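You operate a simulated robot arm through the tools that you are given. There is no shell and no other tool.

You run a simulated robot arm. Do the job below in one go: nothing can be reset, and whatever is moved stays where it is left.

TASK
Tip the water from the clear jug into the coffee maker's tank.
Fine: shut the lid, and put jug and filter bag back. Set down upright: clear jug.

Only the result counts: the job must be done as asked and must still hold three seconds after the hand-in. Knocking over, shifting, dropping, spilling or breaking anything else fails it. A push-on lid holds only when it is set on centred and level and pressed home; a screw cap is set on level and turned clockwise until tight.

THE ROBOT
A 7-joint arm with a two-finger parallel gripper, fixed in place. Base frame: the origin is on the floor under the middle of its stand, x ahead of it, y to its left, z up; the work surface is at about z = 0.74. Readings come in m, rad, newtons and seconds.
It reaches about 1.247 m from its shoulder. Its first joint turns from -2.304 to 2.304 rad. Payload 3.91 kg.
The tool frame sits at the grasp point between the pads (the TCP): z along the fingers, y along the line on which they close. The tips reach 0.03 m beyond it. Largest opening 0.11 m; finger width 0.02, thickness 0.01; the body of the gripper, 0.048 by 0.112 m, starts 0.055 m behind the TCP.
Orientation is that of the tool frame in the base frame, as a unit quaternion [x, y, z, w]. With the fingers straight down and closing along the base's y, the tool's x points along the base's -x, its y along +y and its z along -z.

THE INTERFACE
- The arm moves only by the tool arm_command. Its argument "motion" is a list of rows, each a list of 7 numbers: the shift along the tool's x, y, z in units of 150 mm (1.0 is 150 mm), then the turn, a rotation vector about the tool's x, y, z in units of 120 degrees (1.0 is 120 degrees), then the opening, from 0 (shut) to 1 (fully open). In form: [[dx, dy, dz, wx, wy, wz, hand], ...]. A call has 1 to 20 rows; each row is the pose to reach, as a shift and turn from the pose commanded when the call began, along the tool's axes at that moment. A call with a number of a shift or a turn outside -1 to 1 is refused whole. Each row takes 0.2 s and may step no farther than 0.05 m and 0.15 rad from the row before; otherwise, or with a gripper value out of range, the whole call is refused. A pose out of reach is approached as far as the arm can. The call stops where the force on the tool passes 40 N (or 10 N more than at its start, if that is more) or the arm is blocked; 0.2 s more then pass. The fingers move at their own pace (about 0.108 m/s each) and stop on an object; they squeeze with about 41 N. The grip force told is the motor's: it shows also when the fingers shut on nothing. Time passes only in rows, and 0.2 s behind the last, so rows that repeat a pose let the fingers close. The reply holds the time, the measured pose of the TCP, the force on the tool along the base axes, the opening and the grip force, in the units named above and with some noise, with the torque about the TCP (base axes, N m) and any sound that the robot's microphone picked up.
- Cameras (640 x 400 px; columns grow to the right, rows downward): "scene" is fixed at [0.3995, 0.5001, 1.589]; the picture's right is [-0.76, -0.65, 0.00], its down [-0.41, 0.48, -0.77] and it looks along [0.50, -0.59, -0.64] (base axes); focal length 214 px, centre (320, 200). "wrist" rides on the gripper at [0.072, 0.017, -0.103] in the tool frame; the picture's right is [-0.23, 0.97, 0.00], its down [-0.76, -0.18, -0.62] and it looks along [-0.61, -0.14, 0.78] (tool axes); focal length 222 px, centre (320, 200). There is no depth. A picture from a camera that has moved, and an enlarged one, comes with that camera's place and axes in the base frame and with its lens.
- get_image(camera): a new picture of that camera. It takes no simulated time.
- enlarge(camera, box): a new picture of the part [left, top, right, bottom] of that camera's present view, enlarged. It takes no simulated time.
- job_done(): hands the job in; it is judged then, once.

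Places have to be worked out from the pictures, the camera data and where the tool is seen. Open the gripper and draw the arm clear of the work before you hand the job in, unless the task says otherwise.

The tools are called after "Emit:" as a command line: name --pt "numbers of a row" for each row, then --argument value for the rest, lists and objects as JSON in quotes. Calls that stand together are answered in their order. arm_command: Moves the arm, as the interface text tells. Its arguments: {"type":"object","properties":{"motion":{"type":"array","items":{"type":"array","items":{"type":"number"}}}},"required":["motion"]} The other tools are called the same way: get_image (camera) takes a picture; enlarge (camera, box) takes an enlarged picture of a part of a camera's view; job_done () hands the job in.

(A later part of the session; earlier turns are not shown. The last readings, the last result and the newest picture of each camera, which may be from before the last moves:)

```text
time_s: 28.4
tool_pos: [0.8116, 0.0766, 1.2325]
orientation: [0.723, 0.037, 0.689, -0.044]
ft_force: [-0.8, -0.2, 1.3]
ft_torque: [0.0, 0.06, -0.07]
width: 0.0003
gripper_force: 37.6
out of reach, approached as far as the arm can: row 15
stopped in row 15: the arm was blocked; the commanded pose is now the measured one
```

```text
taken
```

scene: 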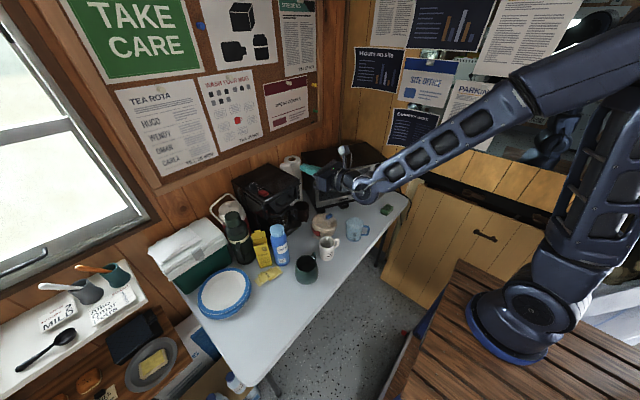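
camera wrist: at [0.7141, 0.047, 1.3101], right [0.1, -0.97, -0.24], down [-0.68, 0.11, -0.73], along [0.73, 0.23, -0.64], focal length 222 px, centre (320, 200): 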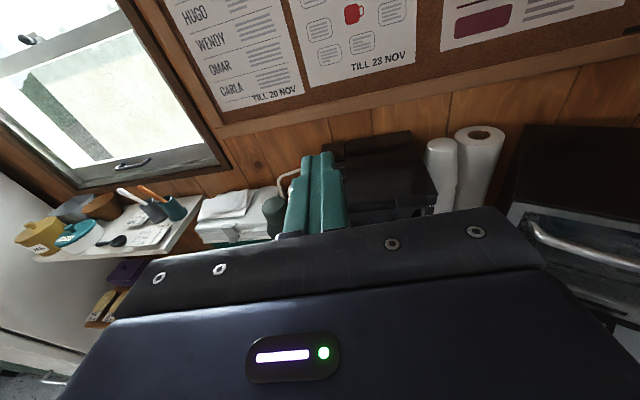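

The forward-pointing posture with the camera up is nearly reached (about 6° off, at a limit). I'll look at the machine's top from here.

Emit:
enlarge --camera "wrist" --box '[300, 110, 460, 225]'

Emit:
enlarge --camera "scene" --box '[225, 150, 325, 215]'

```text
3.48 times, centred on (380, 168) of wrist
camera zoom: at [0.7141, 0.047, 1.3101], right [0.1, -0.97, -0.24], down [-0.68, 0.11, -0.73], along [0.73, 0.23, -0.64], focal length 773 px, centre (111, 313)
```

zoom: 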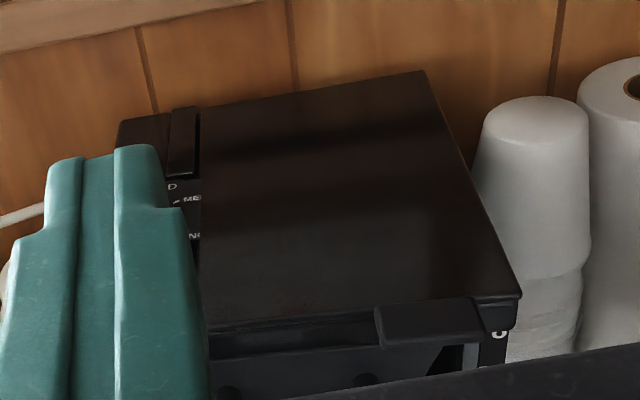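

```text
6.15 times, centred on (275, 182) of scene
camera zoom: at [0.3995, 0.5001, 1.589], right [-0.76, -0.65, 0.0], down [-0.41, 0.48, -0.77], along [0.5, -0.59, -0.64], focal length 1320 px, centre (597, 308)
```

zoom: 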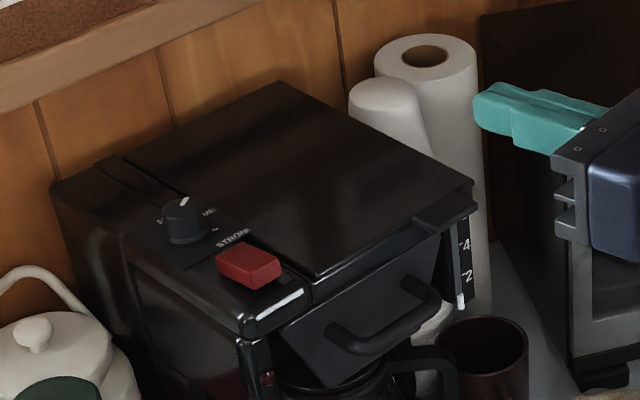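

The view shows the lid clearly: the tab spans about y -0.033 to 0.012 and x 0.979 to 0.993, at z≈1.04, with a wide gap behind the machine. I'm rolling the hand a quarter turn to a freer posture and shifting in front of the tab.

Emit:
arm_command --pt "0 0.05 -0.02 0 0 0.065 0" --pt "0 0.1 -0.04 0 0 0.13 0" --pt "0 0.15 -0.06 0 0 0.2 0" --pt "0 0.2 -0.08 0 0 0.27 0" --pt "0 0.25 -0.1 0 0 0.34 0" --pt "0 0.3 -0.1 0 0 0.41 0" --pt "0 0.35 -0.1 0 0 0.48 0" --pt "0 0.4 -0.1 0 0 0.55 0" --pt "0 0.45 -0.1 0 0 0.62 0" --pt "0 0.52 -0.1 0 0 0.69 0" --pt "0 0.58 -0.1 0 0 0.75 0"

Emit:
get_image --camera "wrist"

Emit:
get_image --camera "scene"

```text
time_s: 30.8
tool_pos: [0.8066, -0.0133, 1.2316]
orientation: [0.536, -0.487, 0.455, -0.518]
ft_force: [0.0, 0.7, 0.0]
ft_torque: [-0.02, 0.0, -0.02]
width: 0.0001
gripper_force: 37.2
```

```text
taken
camera wrist: at [0.711, -0.0968, 1.2187], right [-0.07, 0.24, -0.97], down [-0.69, 0.69, 0.22], along [0.72, 0.69, 0.11], focal length 222 px, centre (320, 200)
```

wrist: 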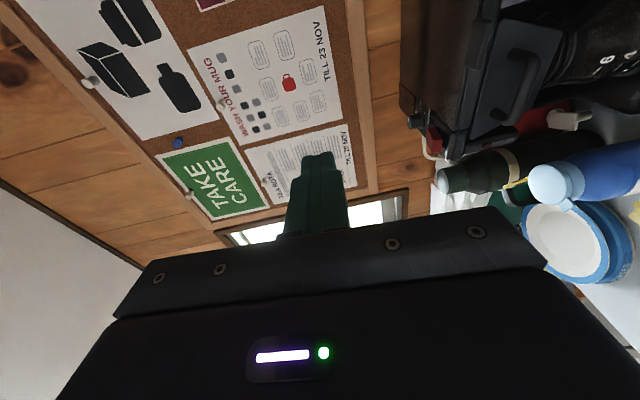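

```text
taken
```

scene: 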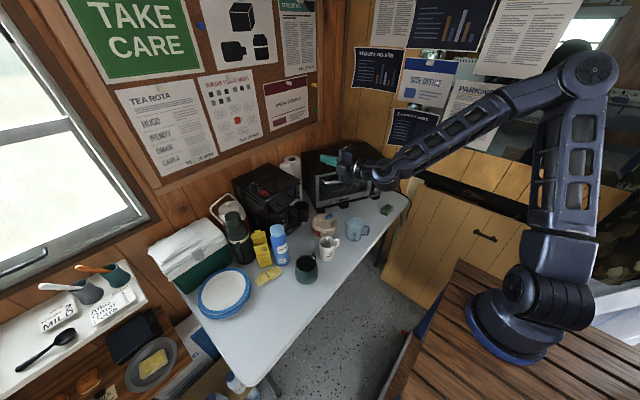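

I'm now pointing forward at (0.807, -0.013, 1.232). I'll come down in front of the machine toward the tab's level, staying well back from it.

Emit:
arm_command --pt "0.04 0.25 0.05 0 0 0 0" --pt "0.08 0.5 0.1 0 0 0 0" --pt "0.12 0.75 0.15 0 0 0 0" --pt "0.15 1.0 0.2 0 0 0 0"

Emit:
get_image --camera "wrist"

Emit:
enlarge --camera "scene" --box '[235, 150, 345, 220]'

```text
time_s: 31.8
tool_pos: [0.8213, -0.0253, 1.1477]
orientation: [0.536, -0.487, 0.457, -0.517]
ft_force: [-0.8, 0.8, 1.2]
ft_torque: [0.0, 0.03, -0.09]
width: 0.0001
gripper_force: 37.5
out of reach, approached as far as the arm can: row 3, 4
```

```text
taken
camera wrist: at [0.7252, -0.1085, 1.1345], right [-0.07, 0.23, -0.97], down [-0.69, 0.69, 0.22], along [0.72, 0.69, 0.11], focal length 222 px, centre (320, 200)
```

wrist: 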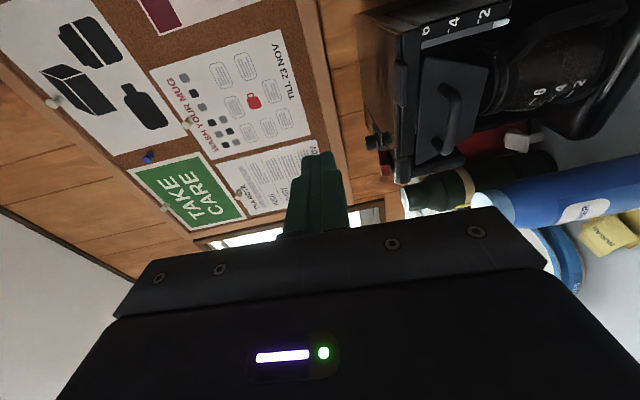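

```text
5.71 times, centred on (290, 185) of scene
camera zoom: at [0.3995, 0.5001, 1.589], right [-0.76, -0.65, 0.0], down [-0.41, 0.48, -0.77], along [0.5, -0.59, -0.64], focal length 1226 px, centre (491, 286)
```

zoom: 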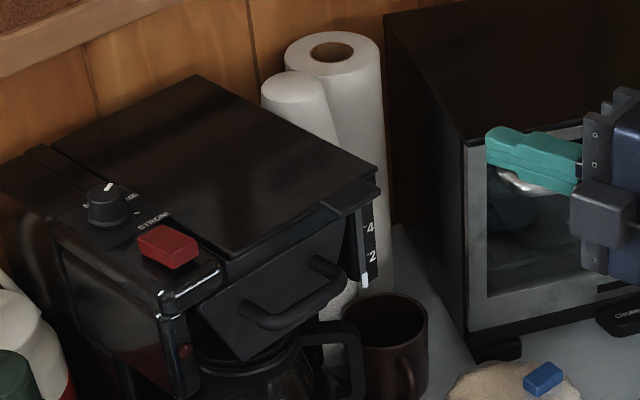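

The lower pose was out of reach that close in, so I'm moving forward first, where the wrist has more room.

Emit:
arm_command --pt "0 0 0.2 0 0 0 0" --pt "0 0 0.4 0 0 0 0" --pt "0 0 0.5 0 0 0 0"

```text
time_s: 32.6
tool_pos: [0.8716, -0.0447, 1.1422]
orientation: [0.539, -0.488, 0.457, -0.513]
ft_force: [0.2, -1.1, -3.6]
ft_torque: [0.05, -0.26, 0.14]
width: 0.0
gripper_force: 37.7
out of reach, approached as far as the arm can: row 1, 2, 3
```

Still limited in this roll. I'm raising again and rolling the hand a further quarter turn to the natural posture with the camera underneath.

Emit:
arm_command --pt "0 -0.15 0 0 0 0 0" --pt "0 -0.4 0 0 0 0.05 0" --pt "0 -0.65 0 0 0 0.1 0" --pt "0 -0.9 0 0 0 0.17 0" --pt "0 -0.9 0 0 0 0.24 0" --pt "0 -0.9 0 0 0 0.31 0" --pt "0 -0.9 0 0 0 0.38 0" --pt "0 -0.9 0 0 0 0.45 0" --pt "0 -0.9 0 0 0 0.52 0" --pt "0 -0.9 0 0 0 0.59 0" --pt "0 -0.9 0 0 0 0.66 0" --pt "0 -0.9 0 0 0 0.73 0"

Emit:
get_image --camera "scene"

Emit:
get_image --camera "wrist"

```text
time_s: 35.2
tool_pos: [0.878, -0.0461, 1.2745]
orientation: [-0.049, 0.723, 0.029, 0.688]
ft_force: [0.1, 0.4, 0.3]
ft_torque: [0.01, -0.01, 0.0]
width: 0.0
gripper_force: 37.2
```

```text
taken
```

scene: 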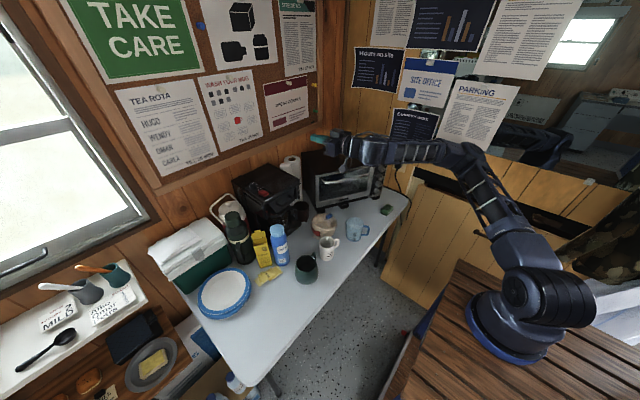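

```text
taken
camera wrist: at [0.7698, -0.0433, 1.2067], right [-0.1, 0.97, 0.2], down [-0.56, -0.22, 0.8], along [0.82, -0.04, 0.57], focal length 222 px, centre (320, 200)
```

wrist: 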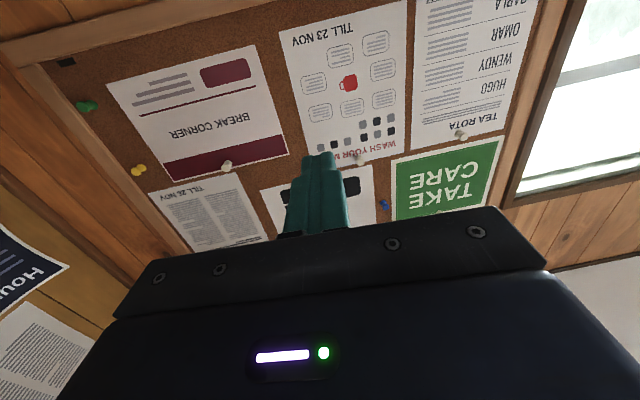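

In this roll the arm looks relaxed with the elbow out. I'm lowering straight down 12 cm in front of the machine to test the reach.

Emit:
arm_command --pt "0.2 0.03 0.0 0 0 0 0" --pt "0.4 0.06 0.0 0 0 0 0" --pt "0.6 0.09 0.0 0 0 0 0" --pt "0.8 0.12 0.0 0 0 0 0"

Emit:
enlarge --camera "scene" --box '[235, 140, 375, 230]'

Emit:
get_image --camera "wrist"

```text
time_s: 36.2
tool_pos: [0.8707, -0.0319, 1.1539]
orientation: [-0.049, 0.723, 0.027, 0.689]
ft_force: [0.3, 0.5, 0.5]
ft_torque: [-0.02, 0.02, 0.0]
width: 0.0
gripper_force: 37.5
```

```text
4.44 times, centred on (305, 185) of scene
camera zoom: at [0.3995, 0.5001, 1.589], right [-0.76, -0.65, 0.0], down [-0.41, 0.48, -0.77], along [0.5, -0.59, -0.64], focal length 953 px, centre (387, 267)
```

zoom: 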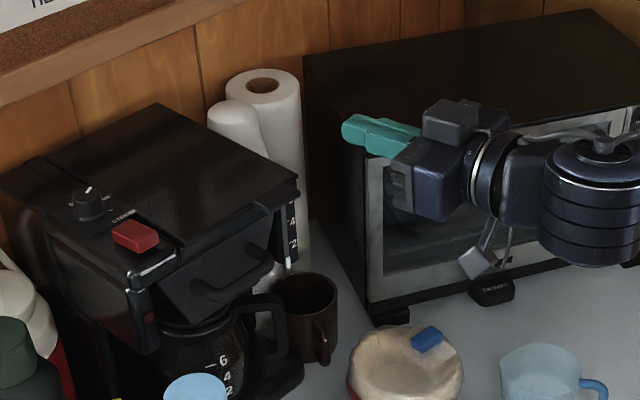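

```text
taken
camera wrist: at [0.7626, -0.0288, 1.0863], right [-0.1, 0.97, 0.2], down [-0.56, -0.22, 0.8], along [0.82, -0.03, 0.57], focal length 222 px, centre (320, 200)
```

wrist: 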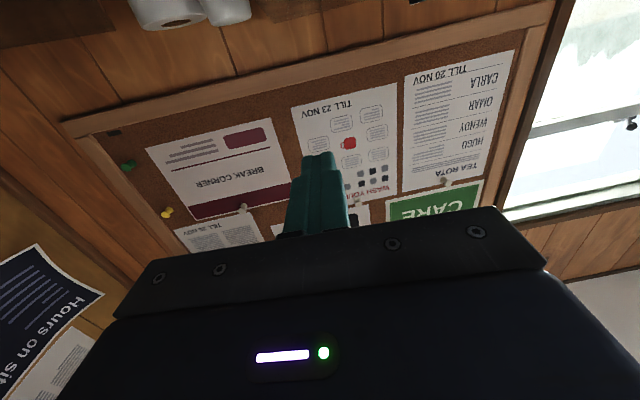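

Reach is fine in this roll. I'm lowering to the tab's underside level, still about 4 cm short of it.

Emit:
arm_command --pt "0.23 0.012 0.05 0 0 0 0" --pt "0.46 0.024 0.12 0 0 0 0" --pt "0.7 0.036 0.2 0 0 0 0" --pt "0.93 0.048 0.3 0 0 0 0" --pt "0.931 0.048 0.347 0 0 0 0"

Emit:
enlarge --camera "scene" --box '[265, 160, 335, 210]'

Emit:
get_image --camera "wrist"

```text
time_s: 37.6
tool_pos: [0.9123, -0.0619, 1.1354]
orientation: [-0.117, 0.708, -0.006, 0.697]
ft_force: [0.9, -1.1, -0.7]
ft_torque: [0.01, -0.08, 0.02]
width: 0.0001
gripper_force: 37.6
out of reach, approached as far as the arm can: row 1, 2, 3, 4, 5
stopped in row 5: the arm was blocked; the commanded pose is now the measured one
```

```text
8.00 times, centred on (300, 185) of scene
camera zoom: at [0.3995, 0.5001, 1.589], right [-0.76, -0.65, 0.0], down [-0.41, 0.48, -0.77], along [0.5, -0.59, -0.64], focal length 1716 px, centre (480, 320)
```

zoom: 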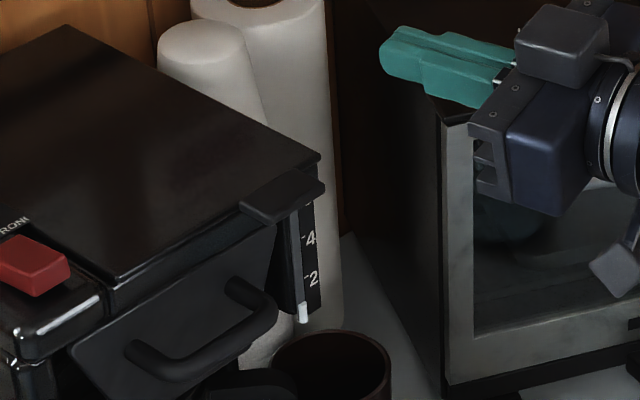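

```text
taken
camera wrist: at [0.8073, -0.074, 1.064], right [-0.15, 0.99, 0.06], down [-0.59, -0.14, 0.8], along [0.8, 0.09, 0.6], focal length 222 px, centre (320, 200)
```

wrist: 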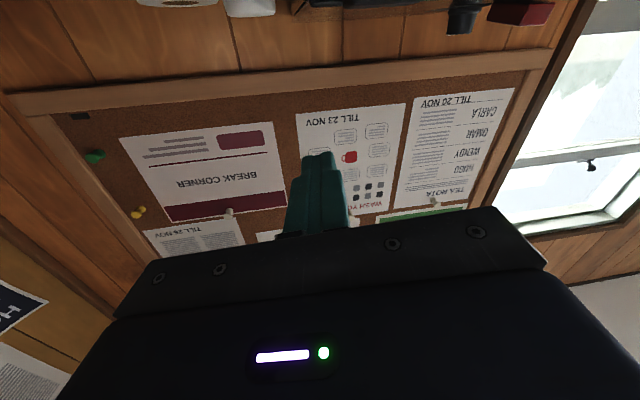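

Pointing level is out of reach this low, so I'll use a 40° downward pitch, which should still lift the tab from below. I'm turning to that pitch now with zero yaw, slightly back from the machine.

Emit:
arm_command --pt "-0.024 0.05 -0.04 0.0072 0.054 0.0177 0" --pt "-0.048 0.1 -0.08 0.0143 0.108 0.0353 0" --pt "-0.072 0.15 -0.12 0.0215 0.162 0.053 0" --pt "-0.096 0.2 -0.16 0.0287 0.216 0.0706 0" --pt "-0.12 0.25 -0.2 0.0358 0.27 0.0883 0" --pt "-0.144 0.3 -0.236 0.043 0.324 0.1059 0"

Emit:
get_image --camera "wrist"

Emit:
get_image --camera "scene"

```text
time_s: 39.0
tool_pos: [0.8697, -0.0202, 1.1486]
orientation: [0.001, 0.907, 0.0, 0.422]
ft_force: [0.3, 0.0, -0.8]
ft_torque: [0.01, 0.01, -0.01]
width: 0.0002
gripper_force: 37.4
```

```text
taken
camera wrist: at [0.744, -0.0024, 1.1603], right [0.15, 0.97, 0.17], down [0.01, -0.18, 0.98], along [0.99, -0.14, -0.04], focal length 222 px, centre (320, 200)
```

wrist: 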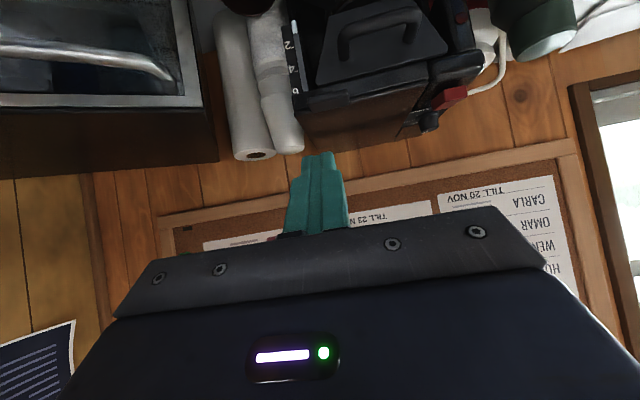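

```text
taken
```

scene: 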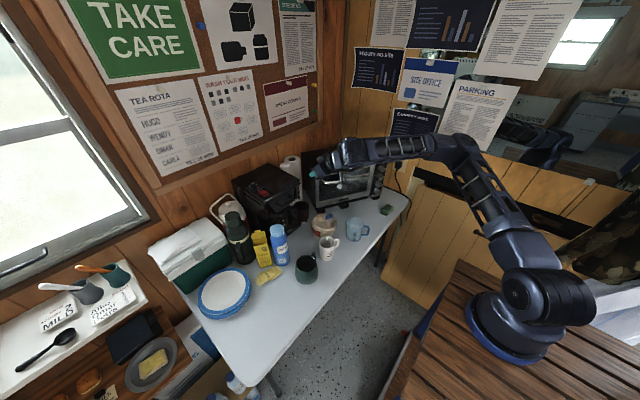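

That pose was reached exactly. I'll zoom on the machine's front in this level view to measure the tab and the gap under it.

Emit:
enlarge --camera "wrist" --box '[270, 20, 450, 160]'

```text
2.86 times, centred on (360, 90) of wrist
camera zoom: at [0.744, -0.0024, 1.1603], right [0.15, 0.97, 0.17], down [0.01, -0.18, 0.98], along [0.99, -0.14, -0.04], focal length 635 px, centre (206, 514)
```

zoom: 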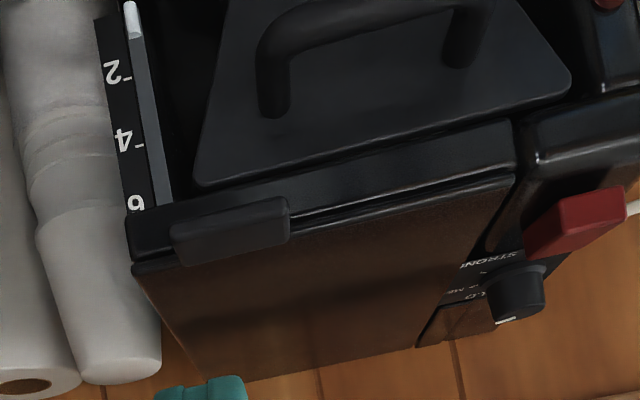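

The tab overhangs the front by about 1.5–2 cm with its lower edge near z 1.043, and there's free room beneath it around y=-0.02. I'm bringing the closed fingertips to just below and in front of it.

Emit:
arm_command --pt "0.09 0 0.206 0 0 0 0" --pt "0.18 0 0.412 0 0 0 0" --pt "0.27 0 0.62 0 0 0 0" --pt "0.357 0 0.825 0 0 0 0"

Emit:
enlarge --camera "wrist" --box '[240, 60, 440, 200]'

Emit:
enlarge --camera "scene" --box '[265, 160, 335, 210]'

```text
time_s: 40.0
tool_pos: [0.9304, -0.02, 1.029]
orientation: [0.0, 0.906, -0.001, 0.422]
ft_force: [-0.8, -0.7, -1.0]
ft_torque: [0.0, 0.0, 0.04]
width: 0.0001
gripper_force: 37.9
```

```text
2.86 times, centred on (340, 130) of wrist
camera zoom: at [0.805, -0.0028, 1.0399], right [0.15, 0.97, 0.17], down [0.01, -0.18, 0.98], along [0.99, -0.14, -0.04], focal length 635 px, centre (263, 400)
```

zoom: 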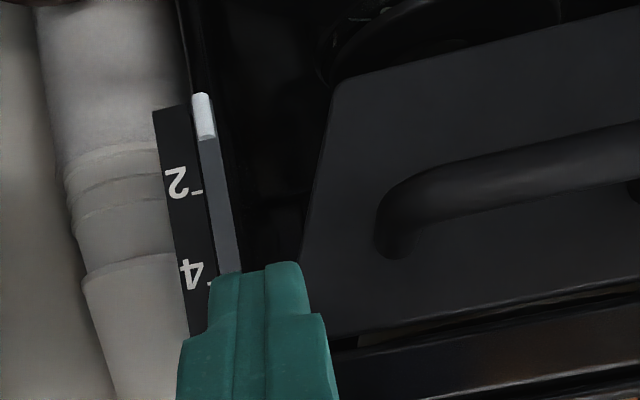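

```text
8.00 times, centred on (300, 185) of scene
camera zoom: at [0.3995, 0.5001, 1.589], right [-0.76, -0.65, 0.0], down [-0.41, 0.48, -0.77], along [0.5, -0.59, -0.64], focal length 1716 px, centre (480, 320)
```

zoom: 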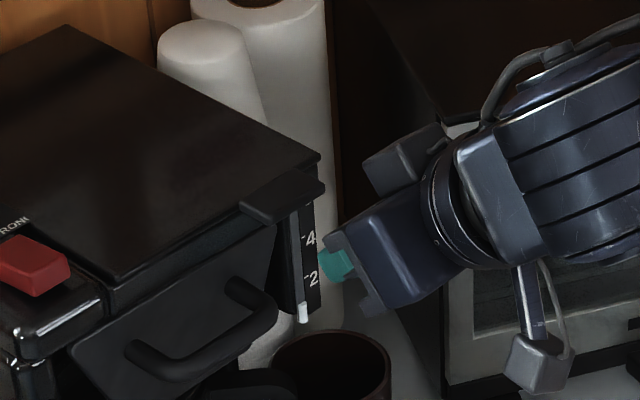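

The fingertips are below the tab and clear of the basket and gauge. I'm moving forward 2.3 cm so they sit under it.

Emit:
arm_command --pt "-0.05 0 0.058 0 0 0 0" --pt "-0.099 0 0.117 0 0 0 0"

Emit:
enlarge --camera "scene" --box '[265, 160, 335, 210]'

Emit:
enlarge --camera "wrist" --box '[240, 60, 440, 200]'

```text
time_s: 40.6
tool_pos: [0.9544, -0.0194, 1.028]
orientation: [0.0, 0.906, 0.0, 0.424]
ft_force: [-0.5, -0.3, -0.2]
ft_torque: [0.01, 0.0, 0.0]
width: 0.0001
gripper_force: 37.7
```

```text
8.00 times, centred on (300, 185) of scene
camera zoom: at [0.3995, 0.5001, 1.589], right [-0.76, -0.65, 0.0], down [-0.41, 0.48, -0.77], along [0.5, -0.59, -0.64], focal length 1716 px, centre (480, 320)
```

zoom: 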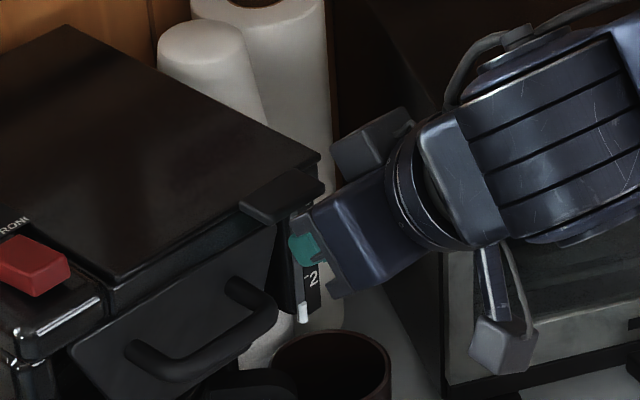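

```text
2.86 times, centred on (340, 130) of wrist
camera zoom: at [0.8275, -0.0022, 1.04], right [0.15, 0.97, 0.17], down [0.01, -0.18, 0.98], along [0.99, -0.14, -0.04], focal length 635 px, centre (263, 400)
```

zoom: 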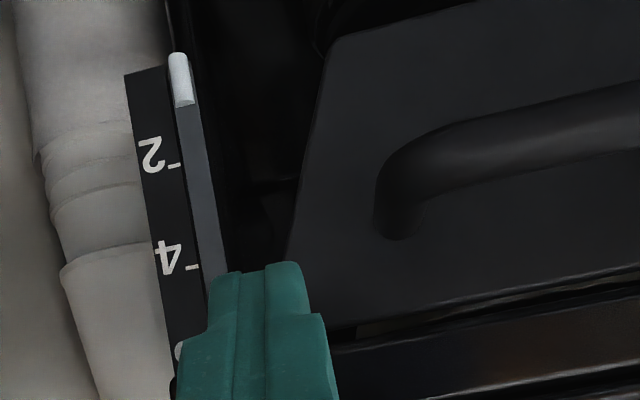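

The fingertips are under the tab without contact. I'm raising in small steps and watching the force for the lid's weight.

Emit:
arm_command --pt "-0.051 0 -0.043 0 0 0 0" --pt "-0.092 0 -0.077 0 0 0 0" --pt "-0.123 0 -0.103 0 0 0 0" --pt "-0.123 0 -0.103 0 0 0 0"

Emit:
enlarge --camera "scene" --box '[245, 150, 335, 210]'

```text
time_s: 41.6
tool_pos: [0.9535, -0.0189, 1.0528]
orientation: [0.001, 0.906, 0.0, 0.424]
ft_force: [-1.6, -0.7, -0.5]
ft_torque: [-0.03, 0.03, 0.0]
width: 0.0001
gripper_force: 37.7
```

```text
6.67 times, centred on (290, 180) of scene
camera zoom: at [0.3995, 0.5001, 1.589], right [-0.76, -0.65, 0.0], down [-0.41, 0.48, -0.77], along [0.5, -0.59, -0.64], focal length 1430 px, centre (520, 333)
```

zoom: 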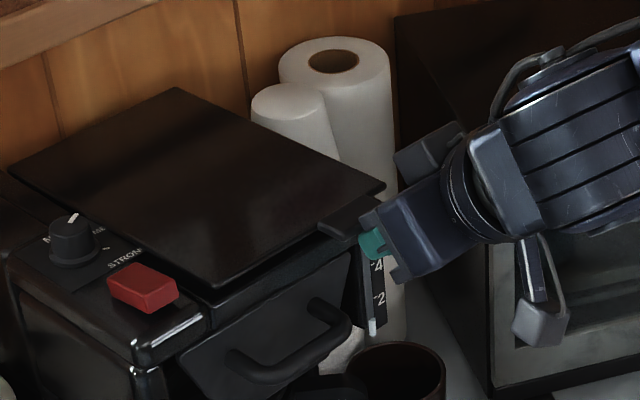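

The lid is rising and its front edge has parted from the housing, so the hinge is at the rear. I'm following the arc to about 20° open and then checking.

Emit:
arm_command --pt "-0.05 0 -0.019 0 0 0 0" --pt "-0.101 0 -0.037 0 0 0 0" --pt "-0.155 0 -0.058 0 0 0 0" --pt "-0.211 0 -0.078 0 0 0 0" --pt "-0.275 0 -0.092 0 0 0 0" --pt "-0.339 0 -0.105 0 0 0 0" --pt "-0.4 0 -0.116 0 0 0 0" --pt "-0.464 0 -0.127 0 0 0 0"

Emit:
enlarge --camera "scene" --box '[235, 130, 335, 200]'

Emit:
get_image --camera "wrist"

```text
time_s: 42.7
tool_pos: [0.9634, -0.019, 1.087]
orientation: [0.0, 0.907, 0.0, 0.422]
ft_force: [-28.7, -7.4, 6.0]
ft_torque: [0.09, -0.23, -0.03]
width: 0.0
gripper_force: 37.8
stopped in row 5: the force on the tool passed its limit at 48 N (the readings are from after the stop); the commanded pose is now the measured one
```

```text
5.71 times, centred on (285, 165) of scene
camera zoom: at [0.3995, 0.5001, 1.589], right [-0.76, -0.65, 0.0], down [-0.41, 0.48, -0.77], along [0.5, -0.59, -0.64], focal length 1226 px, centre (520, 400)
```

zoom: 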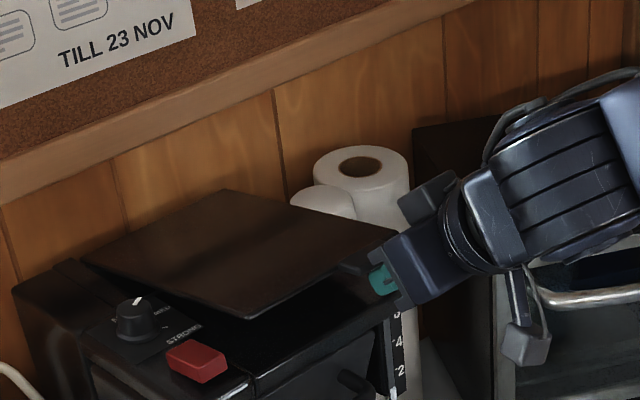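

```text
taken
camera wrist: at [0.8373, -0.0022, 1.0985], right [0.15, 0.97, 0.17], down [0.01, -0.18, 0.98], along [0.99, -0.14, -0.04], focal length 222 px, centre (320, 200)
```

wrist: 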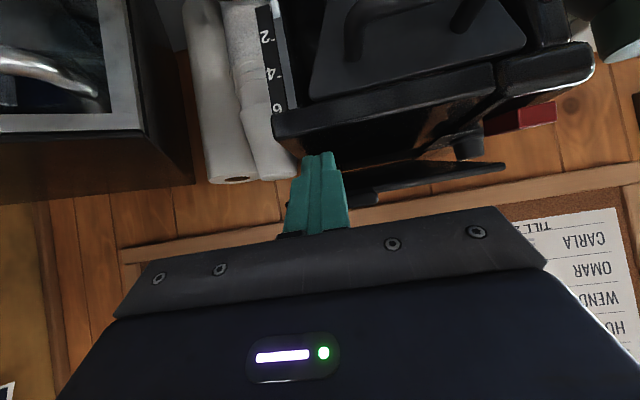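

The finger met resistance along +x, so the tip seems to be pressing on something on the lid's underside. I'll look closely before going further.

Emit:
enlarge --camera "wrist" --box '[265, 90, 525, 220]'

Emit:
enlarge --camera "scene" --box '[270, 155, 320, 190]'

```text
2.46 times, centred on (395, 155) of wrist
camera zoom: at [0.8373, -0.0022, 1.0985], right [0.15, 0.97, 0.17], down [0.01, -0.18, 0.98], along [0.99, -0.14, -0.04], focal length 547 px, centre (135, 311)
```

zoom: 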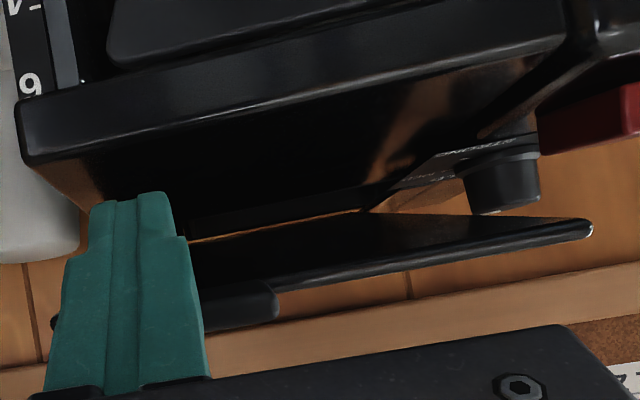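

```text
11.43 times, centred on (295, 172) of scene
camera zoom: at [0.3995, 0.5001, 1.589], right [-0.76, -0.65, 0.0], down [-0.41, 0.48, -0.77], along [0.5, -0.59, -0.64], focal length 2451 px, centre (606, 514)
```

zoom: 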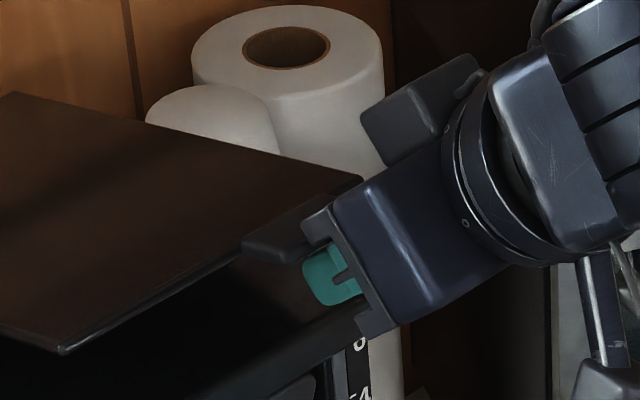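

The tab's front edge has caught in a step on the finger, about 8 mm ahead of the TCP. I'll back off a few millimetres and follow the arc without pushing deeper, to roughly 40°.

Emit:
arm_command --pt "-0.009 0 -0.057 0 0 0 0" --pt "-0.06 0 -0.083 0 0 0 0" --pt "-0.109 0 -0.108 0 0 0 0" --pt "-0.173 0 -0.135 0 0 0 0" --pt "-0.238 0 -0.161 0 0 0 0" --pt "-0.305 0 -0.182 0 0 0 0" --pt "-0.373 0 -0.202 0 0 0 0" --pt "-0.441 0 -0.217 0 0 0 0" --pt "-0.509 0 -0.232 0 0 0 0" --pt "-0.578 0 -0.241 0 0 0 0" --pt "-0.648 0 -0.25 0 0 0 0" --pt "-0.718 0 -0.253 0 0 0 0" --pt "-0.788 0 -0.255 0 0 0 0"

Emit:
enlarge --camera "scene" --box '[225, 110, 345, 200]'

Emit:
get_image --camera "wrist"

```text
time_s: 45.5
tool_pos: [1.011, -0.0181, 1.2018]
orientation: [0.0, 0.906, 0.0, 0.423]
ft_force: [-0.4, 0.9, -0.7]
ft_torque: [-0.04, 0.02, -0.02]
width: 0.0001
gripper_force: 37.8
```

```text
4.44 times, centred on (285, 155) of scene
camera zoom: at [0.3995, 0.5001, 1.589], right [-0.76, -0.65, 0.0], down [-0.41, 0.48, -0.77], along [0.5, -0.59, -0.64], focal length 953 px, centre (476, 400)
```

zoom: 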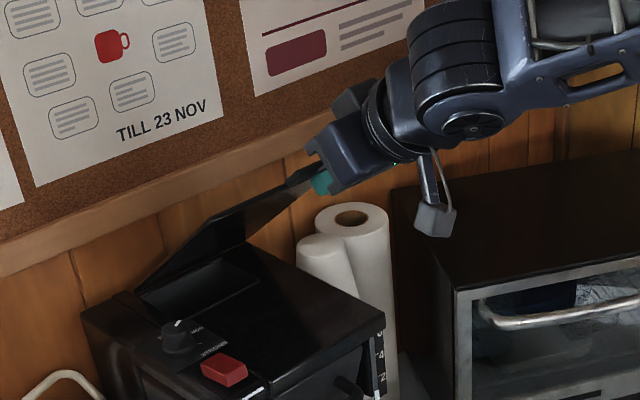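

```text
taken
camera wrist: at [0.8853, -0.0016, 1.2136], right [0.15, 0.97, 0.17], down [0.01, -0.18, 0.98], along [0.99, -0.14, -0.04], focal length 222 px, centre (320, 200)
```

wrist: 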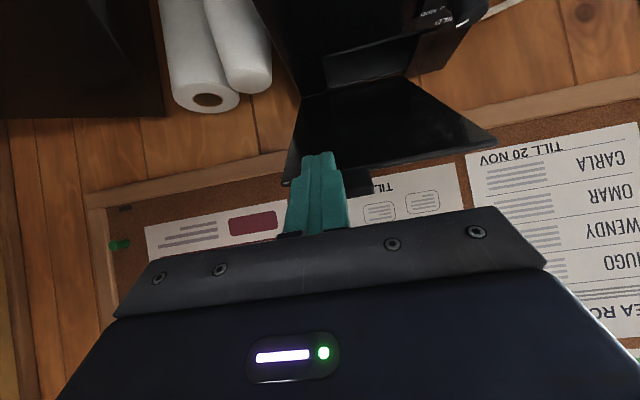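

The lid is up about 45°, and a recess (the tank opening) shows toward the rear of the top. I'll zoom in on it.

Emit:
enlarge --camera "wrist" --box '[240, 0, 500, 200]'

Emit:
enlarge --camera "scene" --box '[235, 140, 305, 200]'

```text
2.00 times, centred on (370, 100) of wrist
camera zoom: at [0.8853, -0.0016, 1.2136], right [0.15, 0.97, 0.17], down [0.01, -0.18, 0.98], along [0.99, -0.14, -0.04], focal length 444 px, centre (220, 400)
```

zoom: 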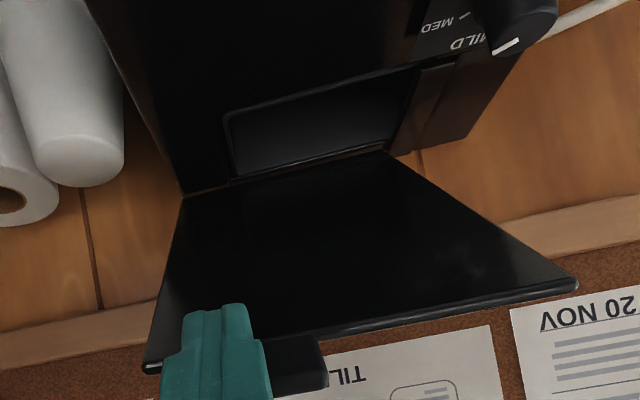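

```text
6.67 times, centred on (270, 170) of scene
camera zoom: at [0.3995, 0.5001, 1.589], right [-0.76, -0.65, 0.0], down [-0.41, 0.48, -0.77], along [0.5, -0.59, -0.64], focal length 1430 px, centre (653, 400)
```

zoom: 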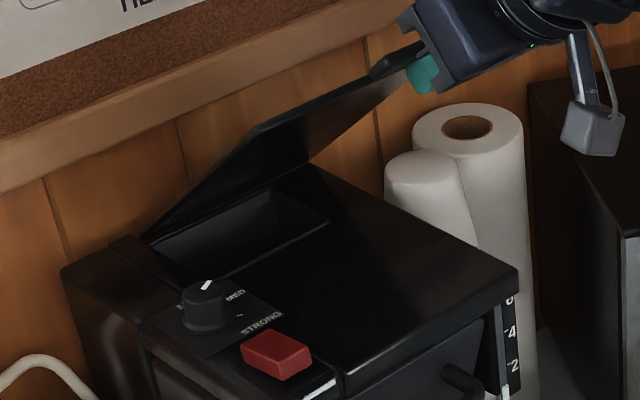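

The tank opening is a recess at the rear, about x 1.13–1.205 and y 0–0.09. I'm pushing the lid on toward upright, following the arc with the fingertip.

Emit:
arm_command --pt "-0.131 0 0.025 0 0 0 0" --pt "-0.253 0 0.06 0 0 0 0" --pt "-0.369 0 0.123 0 0 0 0" --pt "-0.477 0 0.189 0 0 0 0" --pt "-0.575 0 0.267 0 0 0 0" --pt "-0.664 0 0.351 0 0 0 0" --pt "-0.742 0 0.441 0 0 0 0" --pt "-0.811 0 0.535 0 0 0 0"

Emit:
enlarge --camera "scene" --box '[225, 110, 345, 200]'

Emit:
get_image --camera "wrist"

```text
time_s: 47.3
tool_pos: [1.1495, -0.0207, 1.2432]
orientation: [0.0, 0.906, -0.001, 0.423]
ft_force: [0.8, -0.4, 1.2]
ft_torque: [0.03, 0.05, 0.02]
width: 0.0
gripper_force: 37.4
```

```text
4.44 times, centred on (285, 155) of scene
camera zoom: at [0.3995, 0.5001, 1.589], right [-0.76, -0.65, 0.0], down [-0.41, 0.48, -0.77], along [0.5, -0.59, -0.64], focal length 953 px, centre (476, 400)
```

zoom: 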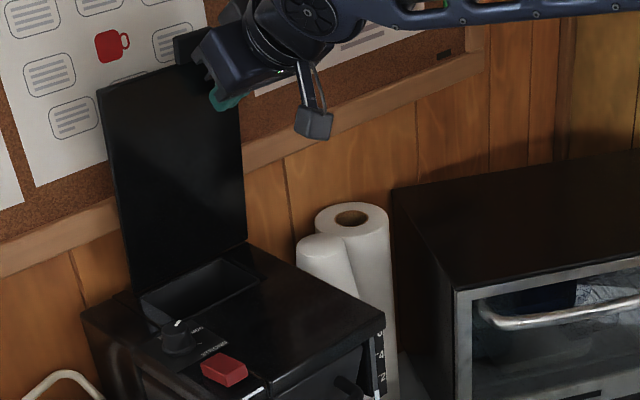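

```text
taken
camera wrist: at [1.0257, -0.0029, 1.255], right [0.15, 0.97, 0.17], down [0.01, -0.18, 0.98], along [0.99, -0.14, -0.04], focal length 222 px, centre (320, 200)
```

wrist: 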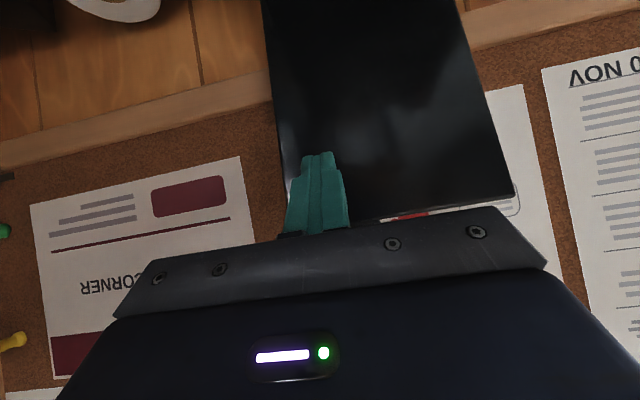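

The lid is nearly upright. I'm pushing it gently past vertical with small steps and watching for a stop.

Emit:
arm_command --pt "-0.056 0 0.1 0 0 0 0" --pt "-0.112 0 0.202 0 0 0 0" --pt "-0.128 0 0.28 0 0 0 0" --pt "-0.143 0 0.357 0 0 0 0"

Emit:
enlarge --camera "scene" --box '[225, 110, 345, 200]'

```text
time_s: 47.7
tool_pos: [1.1585, -0.0204, 1.2428]
orientation: [0.001, 0.908, -0.001, 0.42]
ft_force: [-49.5, -4.7, 4.6]
ft_torque: [-0.15, 0.42, -0.19]
width: 0.0001
gripper_force: 37.6
stopped in row 1: the force on the tool passed its limit at 68 N (the readings are from after the stop); the commanded pose is now the measured one
```

```text
4.44 times, centred on (285, 155) of scene
camera zoom: at [0.3995, 0.5001, 1.589], right [-0.76, -0.65, 0.0], down [-0.41, 0.48, -0.77], along [0.5, -0.59, -0.64], focal length 953 px, centre (476, 400)
```

zoom: 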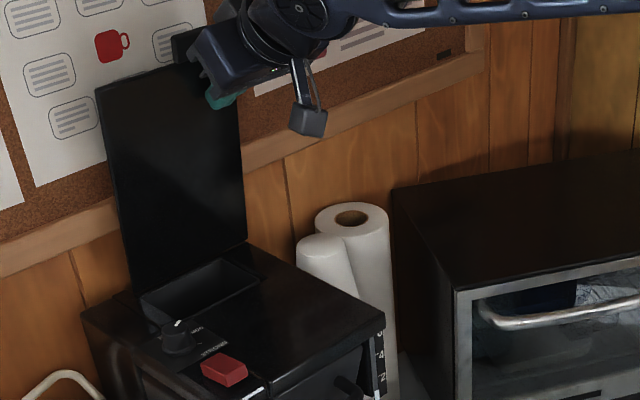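

The lid met a hard stop at what looks like about 81°. I'm retreating 1 cm to see whether it stays up by itself.

Emit:
arm_command --pt "0.02 0 -0.025 0 0 0 0" --pt "0.043 0 -0.051 0 0 0 0" --pt "0.043 0 -0.051 0 0 0 0"

Emit:
enlarge --camera "scene" --box '[225, 110, 345, 200]'

Emit:
enlarge --camera "wrist" --box '[240, 0, 560, 230]'

```text
time_s: 48.5
tool_pos: [1.1511, -0.0196, 1.2421]
orientation: [0.001, 0.907, -0.002, 0.421]
ft_force: [0.9, -0.6, 0.0]
ft_torque: [0.02, 0.0, 0.02]
width: 0.0
gripper_force: 38.1
```

```text
4.44 times, centred on (285, 155) of scene
camera zoom: at [0.3995, 0.5001, 1.589], right [-0.76, -0.65, 0.0], down [-0.41, 0.48, -0.77], along [0.5, -0.59, -0.64], focal length 953 px, centre (476, 400)
```

zoom: 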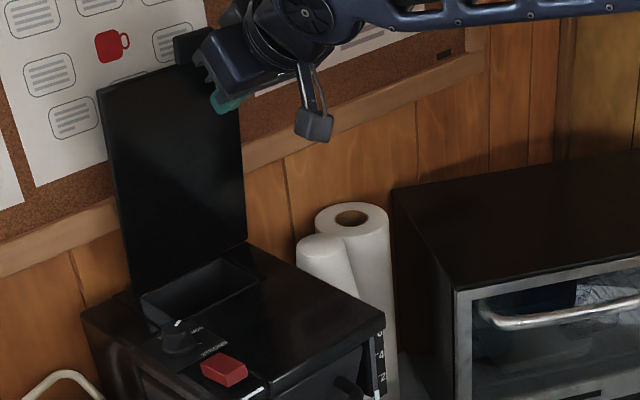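

```text
1.74 times, centred on (400, 115) of wrist
camera zoom: at [1.0255, -0.003, 1.2532], right [0.15, 0.97, 0.17], down [0.02, -0.18, 0.98], along [0.99, -0.14, -0.04], focal length 386 px, centre (181, 348)
```

zoom: 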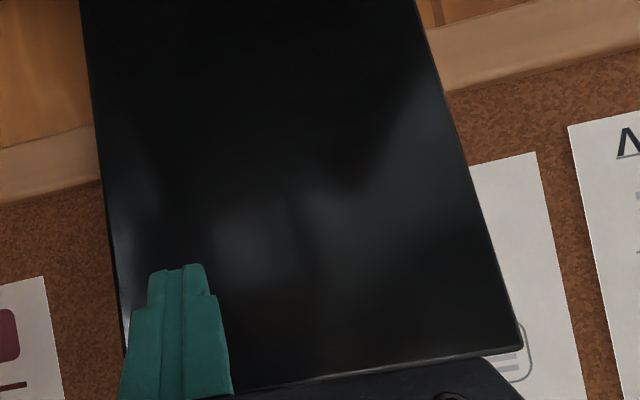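

The lid moved at most slightly. I'm retreating 3 cm more to see whether it follows the finger.

Emit:
arm_command --pt "0.043 0 -0.051 0 0 0 0" --pt "0.085 0 -0.102 0 0 0 0" --pt "0.128 0 -0.154 0 0 0 0" --pt "0.128 0 -0.154 0 0 0 0"

Emit:
enlarge --camera "scene" --box '[225, 110, 345, 200]'

Emit:
get_image --camera "wrist"

```text
time_s: 49.5
tool_pos: [1.1209, -0.021, 1.2423]
orientation: [0.001, 0.907, -0.002, 0.42]
ft_force: [-0.1, 0.3, -0.7]
ft_torque: [-0.02, 0.0, 0.0]
width: 0.0001
gripper_force: 37.1
```

```text
4.44 times, centred on (285, 155) of scene
camera zoom: at [0.3995, 0.5001, 1.589], right [-0.76, -0.65, 0.0], down [-0.41, 0.48, -0.77], along [0.5, -0.59, -0.64], focal length 953 px, centre (476, 400)
```

zoom: 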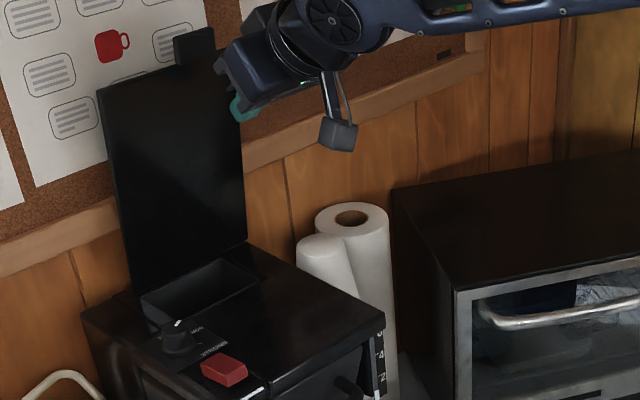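

```text
taken
camera wrist: at [0.995, -0.0027, 1.2536], right [0.15, 0.97, 0.17], down [0.02, -0.18, 0.98], along [0.99, -0.14, -0.04], focal length 222 px, centre (320, 200)
```

wrist: 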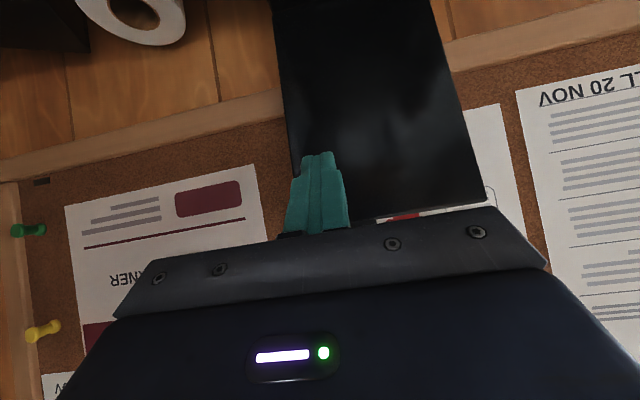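

The lid stays open on its own. I'll enlarge the tank opening from the scene camera to locate its edges.

Emit:
enlarge --camera "scene" --box '[235, 160, 305, 205]'

Emit:
enlarge --camera "scene" --box '[325, 195, 405, 255]'

```text
8.89 times, centred on (270, 182) of scene
camera zoom: at [0.3995, 0.5001, 1.589], right [-0.76, -0.65, 0.0], down [-0.41, 0.48, -0.77], along [0.5, -0.59, -0.64], focal length 1906 px, centre (764, 356)
```

zoom: 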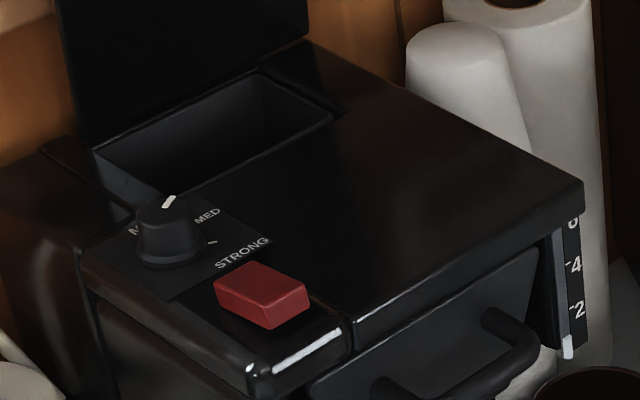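

```text
6.67 times, centred on (365, 225) of scene
camera zoom: at [0.3995, 0.5001, 1.589], right [-0.76, -0.65, 0.0], down [-0.41, 0.48, -0.77], along [0.5, -0.59, -0.64], focal length 1430 px, centre (20, 33)
```

zoom: 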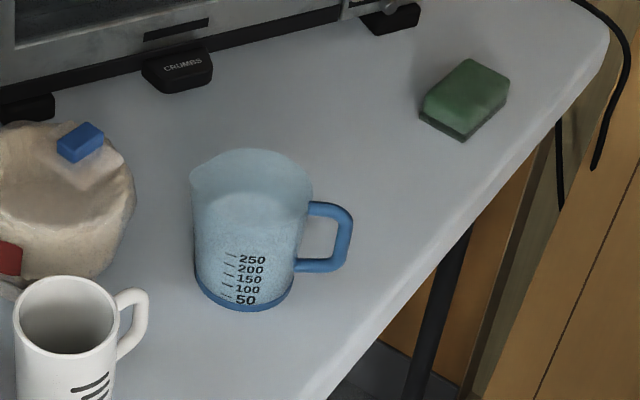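

The lid holds by itself, and the tank opening spans about x 1.13–1.19, y 0–0.095. Pouring has to go forward over its front edge, so I'm testing the pouring posture (fingers straight down near (1.11, 0.04)) empty-handed first.

Emit:
arm_command --pt "-0.02 0.05 -0.05 0 0.06 0 0" --pt "-0.04 0.11 -0.09 0 0.12 0 0" --pt "-0.06 0.17 -0.13 0 0.18 0 0" --pt "-0.08 0.23 -0.16 0 0.24 0 0" --pt "-0.1 0.29 -0.18 0 0.3 0 0" --pt "-0.12 0.35 -0.2 0 0.36 0 0" --pt "-0.148 0.407 -0.218 0 0.4167 0 0"

Emit:
get_image --camera "wrist"

Emit:
get_image --camera "scene"

```text
time_s: 51.1
tool_pos: [1.0973, 0.0346, 1.2706]
orientation: [0.001, 1.0, 0.0, 0.026]
ft_force: [-0.8, -0.6, 0.1]
ft_torque: [0.0, 0.03, -0.01]
width: 0.0
gripper_force: 37.6
out of reach, approached as far as the arm can: row 7
```

```text
taken
camera wrist: at [1.0189, 0.0516, 1.3708], right [0.23, 0.97, 0.01], down [0.73, -0.18, 0.66], along [0.65, -0.14, -0.75], focal length 222 px, centre (320, 200)
```

wrist: 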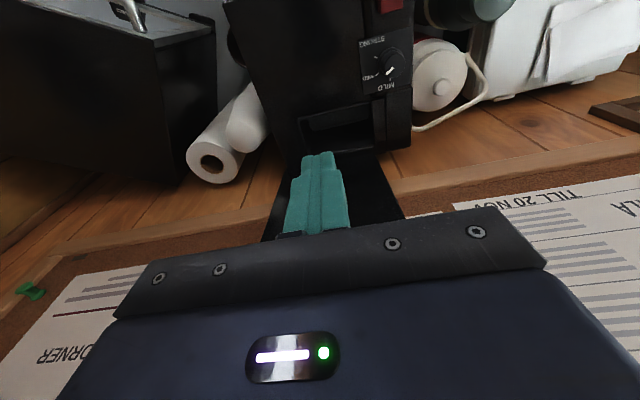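

```text
taken
```

scene: 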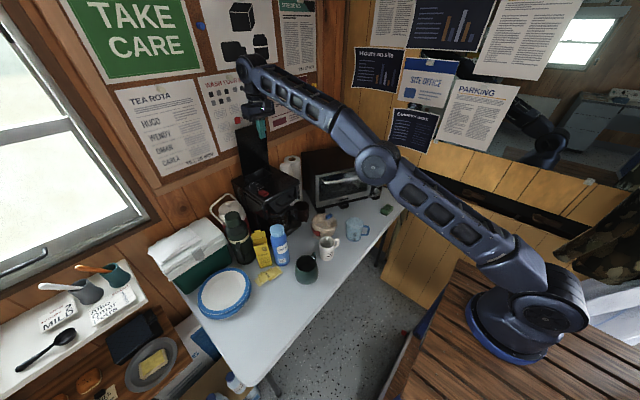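

This shows the reach limit: straight down, x≈1.10 at z 1.27. A body grasp from the jug's side with a 40° pitch, then tilting toward forward-right, keeps the wrist well inside reach. I'll zoom in on the opening from here to fix its edges and the lid plane.

Emit:
enlarge --camera "wrist" --box '[230, 70, 430, 215]'

```text
2.76 times, centred on (330, 142) of wrist
camera zoom: at [1.0189, 0.0516, 1.3708], right [0.23, 0.97, 0.01], down [0.73, -0.18, 0.66], along [0.65, -0.14, -0.75], focal length 613 px, centre (292, 359)
```

zoom: 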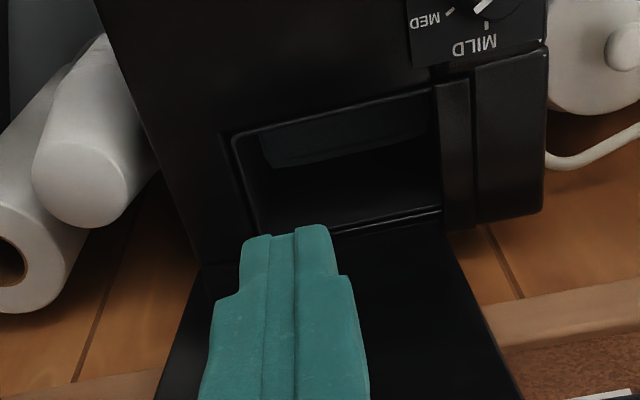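

The opening measures about x 1.135–1.20, y -0.007–0.10, and the lid face stands at x≈1.20. I'm going to the pre-pour posture (heading -10°, pitch 40°) empty-handed to rehearse the tilt.

Emit:
arm_command --pt "-0.04 0.06 0.0 0.0055 -0.0558 0.011 0" --pt "-0.07 0.12 0.05 0.0109 -0.1116 0.0219 0" --pt "-0.1 0.18 0.12 0.0164 -0.1674 0.0329 0" --pt "-0.12 0.24 0.24 0.0218 -0.2233 0.0438 0" --pt "-0.14 0.3 0.36 0.0273 -0.2791 0.0548 0" --pt "-0.146 0.35 0.5 0.0327 -0.3349 0.0657 0" --pt "-0.146 0.403 0.626 0.0382 -0.3907 0.0767 0"

Emit:
get_image --camera "wrist"

```text
time_s: 52.7
tool_pos: [1.1241, 0.0919, 1.1796]
orientation: [0.081, 0.901, -0.038, 0.424]
ft_force: [-0.5, -1.6, 0.6]
ft_torque: [0.04, 0.01, 0.06]
width: 0.0
gripper_force: 37.2
```

```text
taken
camera wrist: at [1.0035, 0.132, 1.1901], right [0.32, 0.93, 0.17], down [-0.02, -0.18, 0.98], along [0.95, -0.31, -0.03], focal length 222 px, centre (320, 200)
```

wrist: 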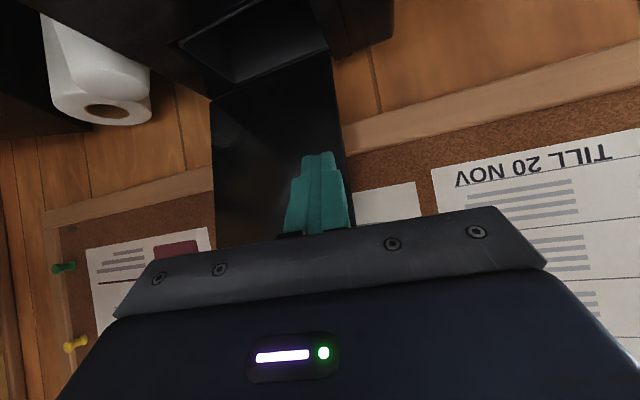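

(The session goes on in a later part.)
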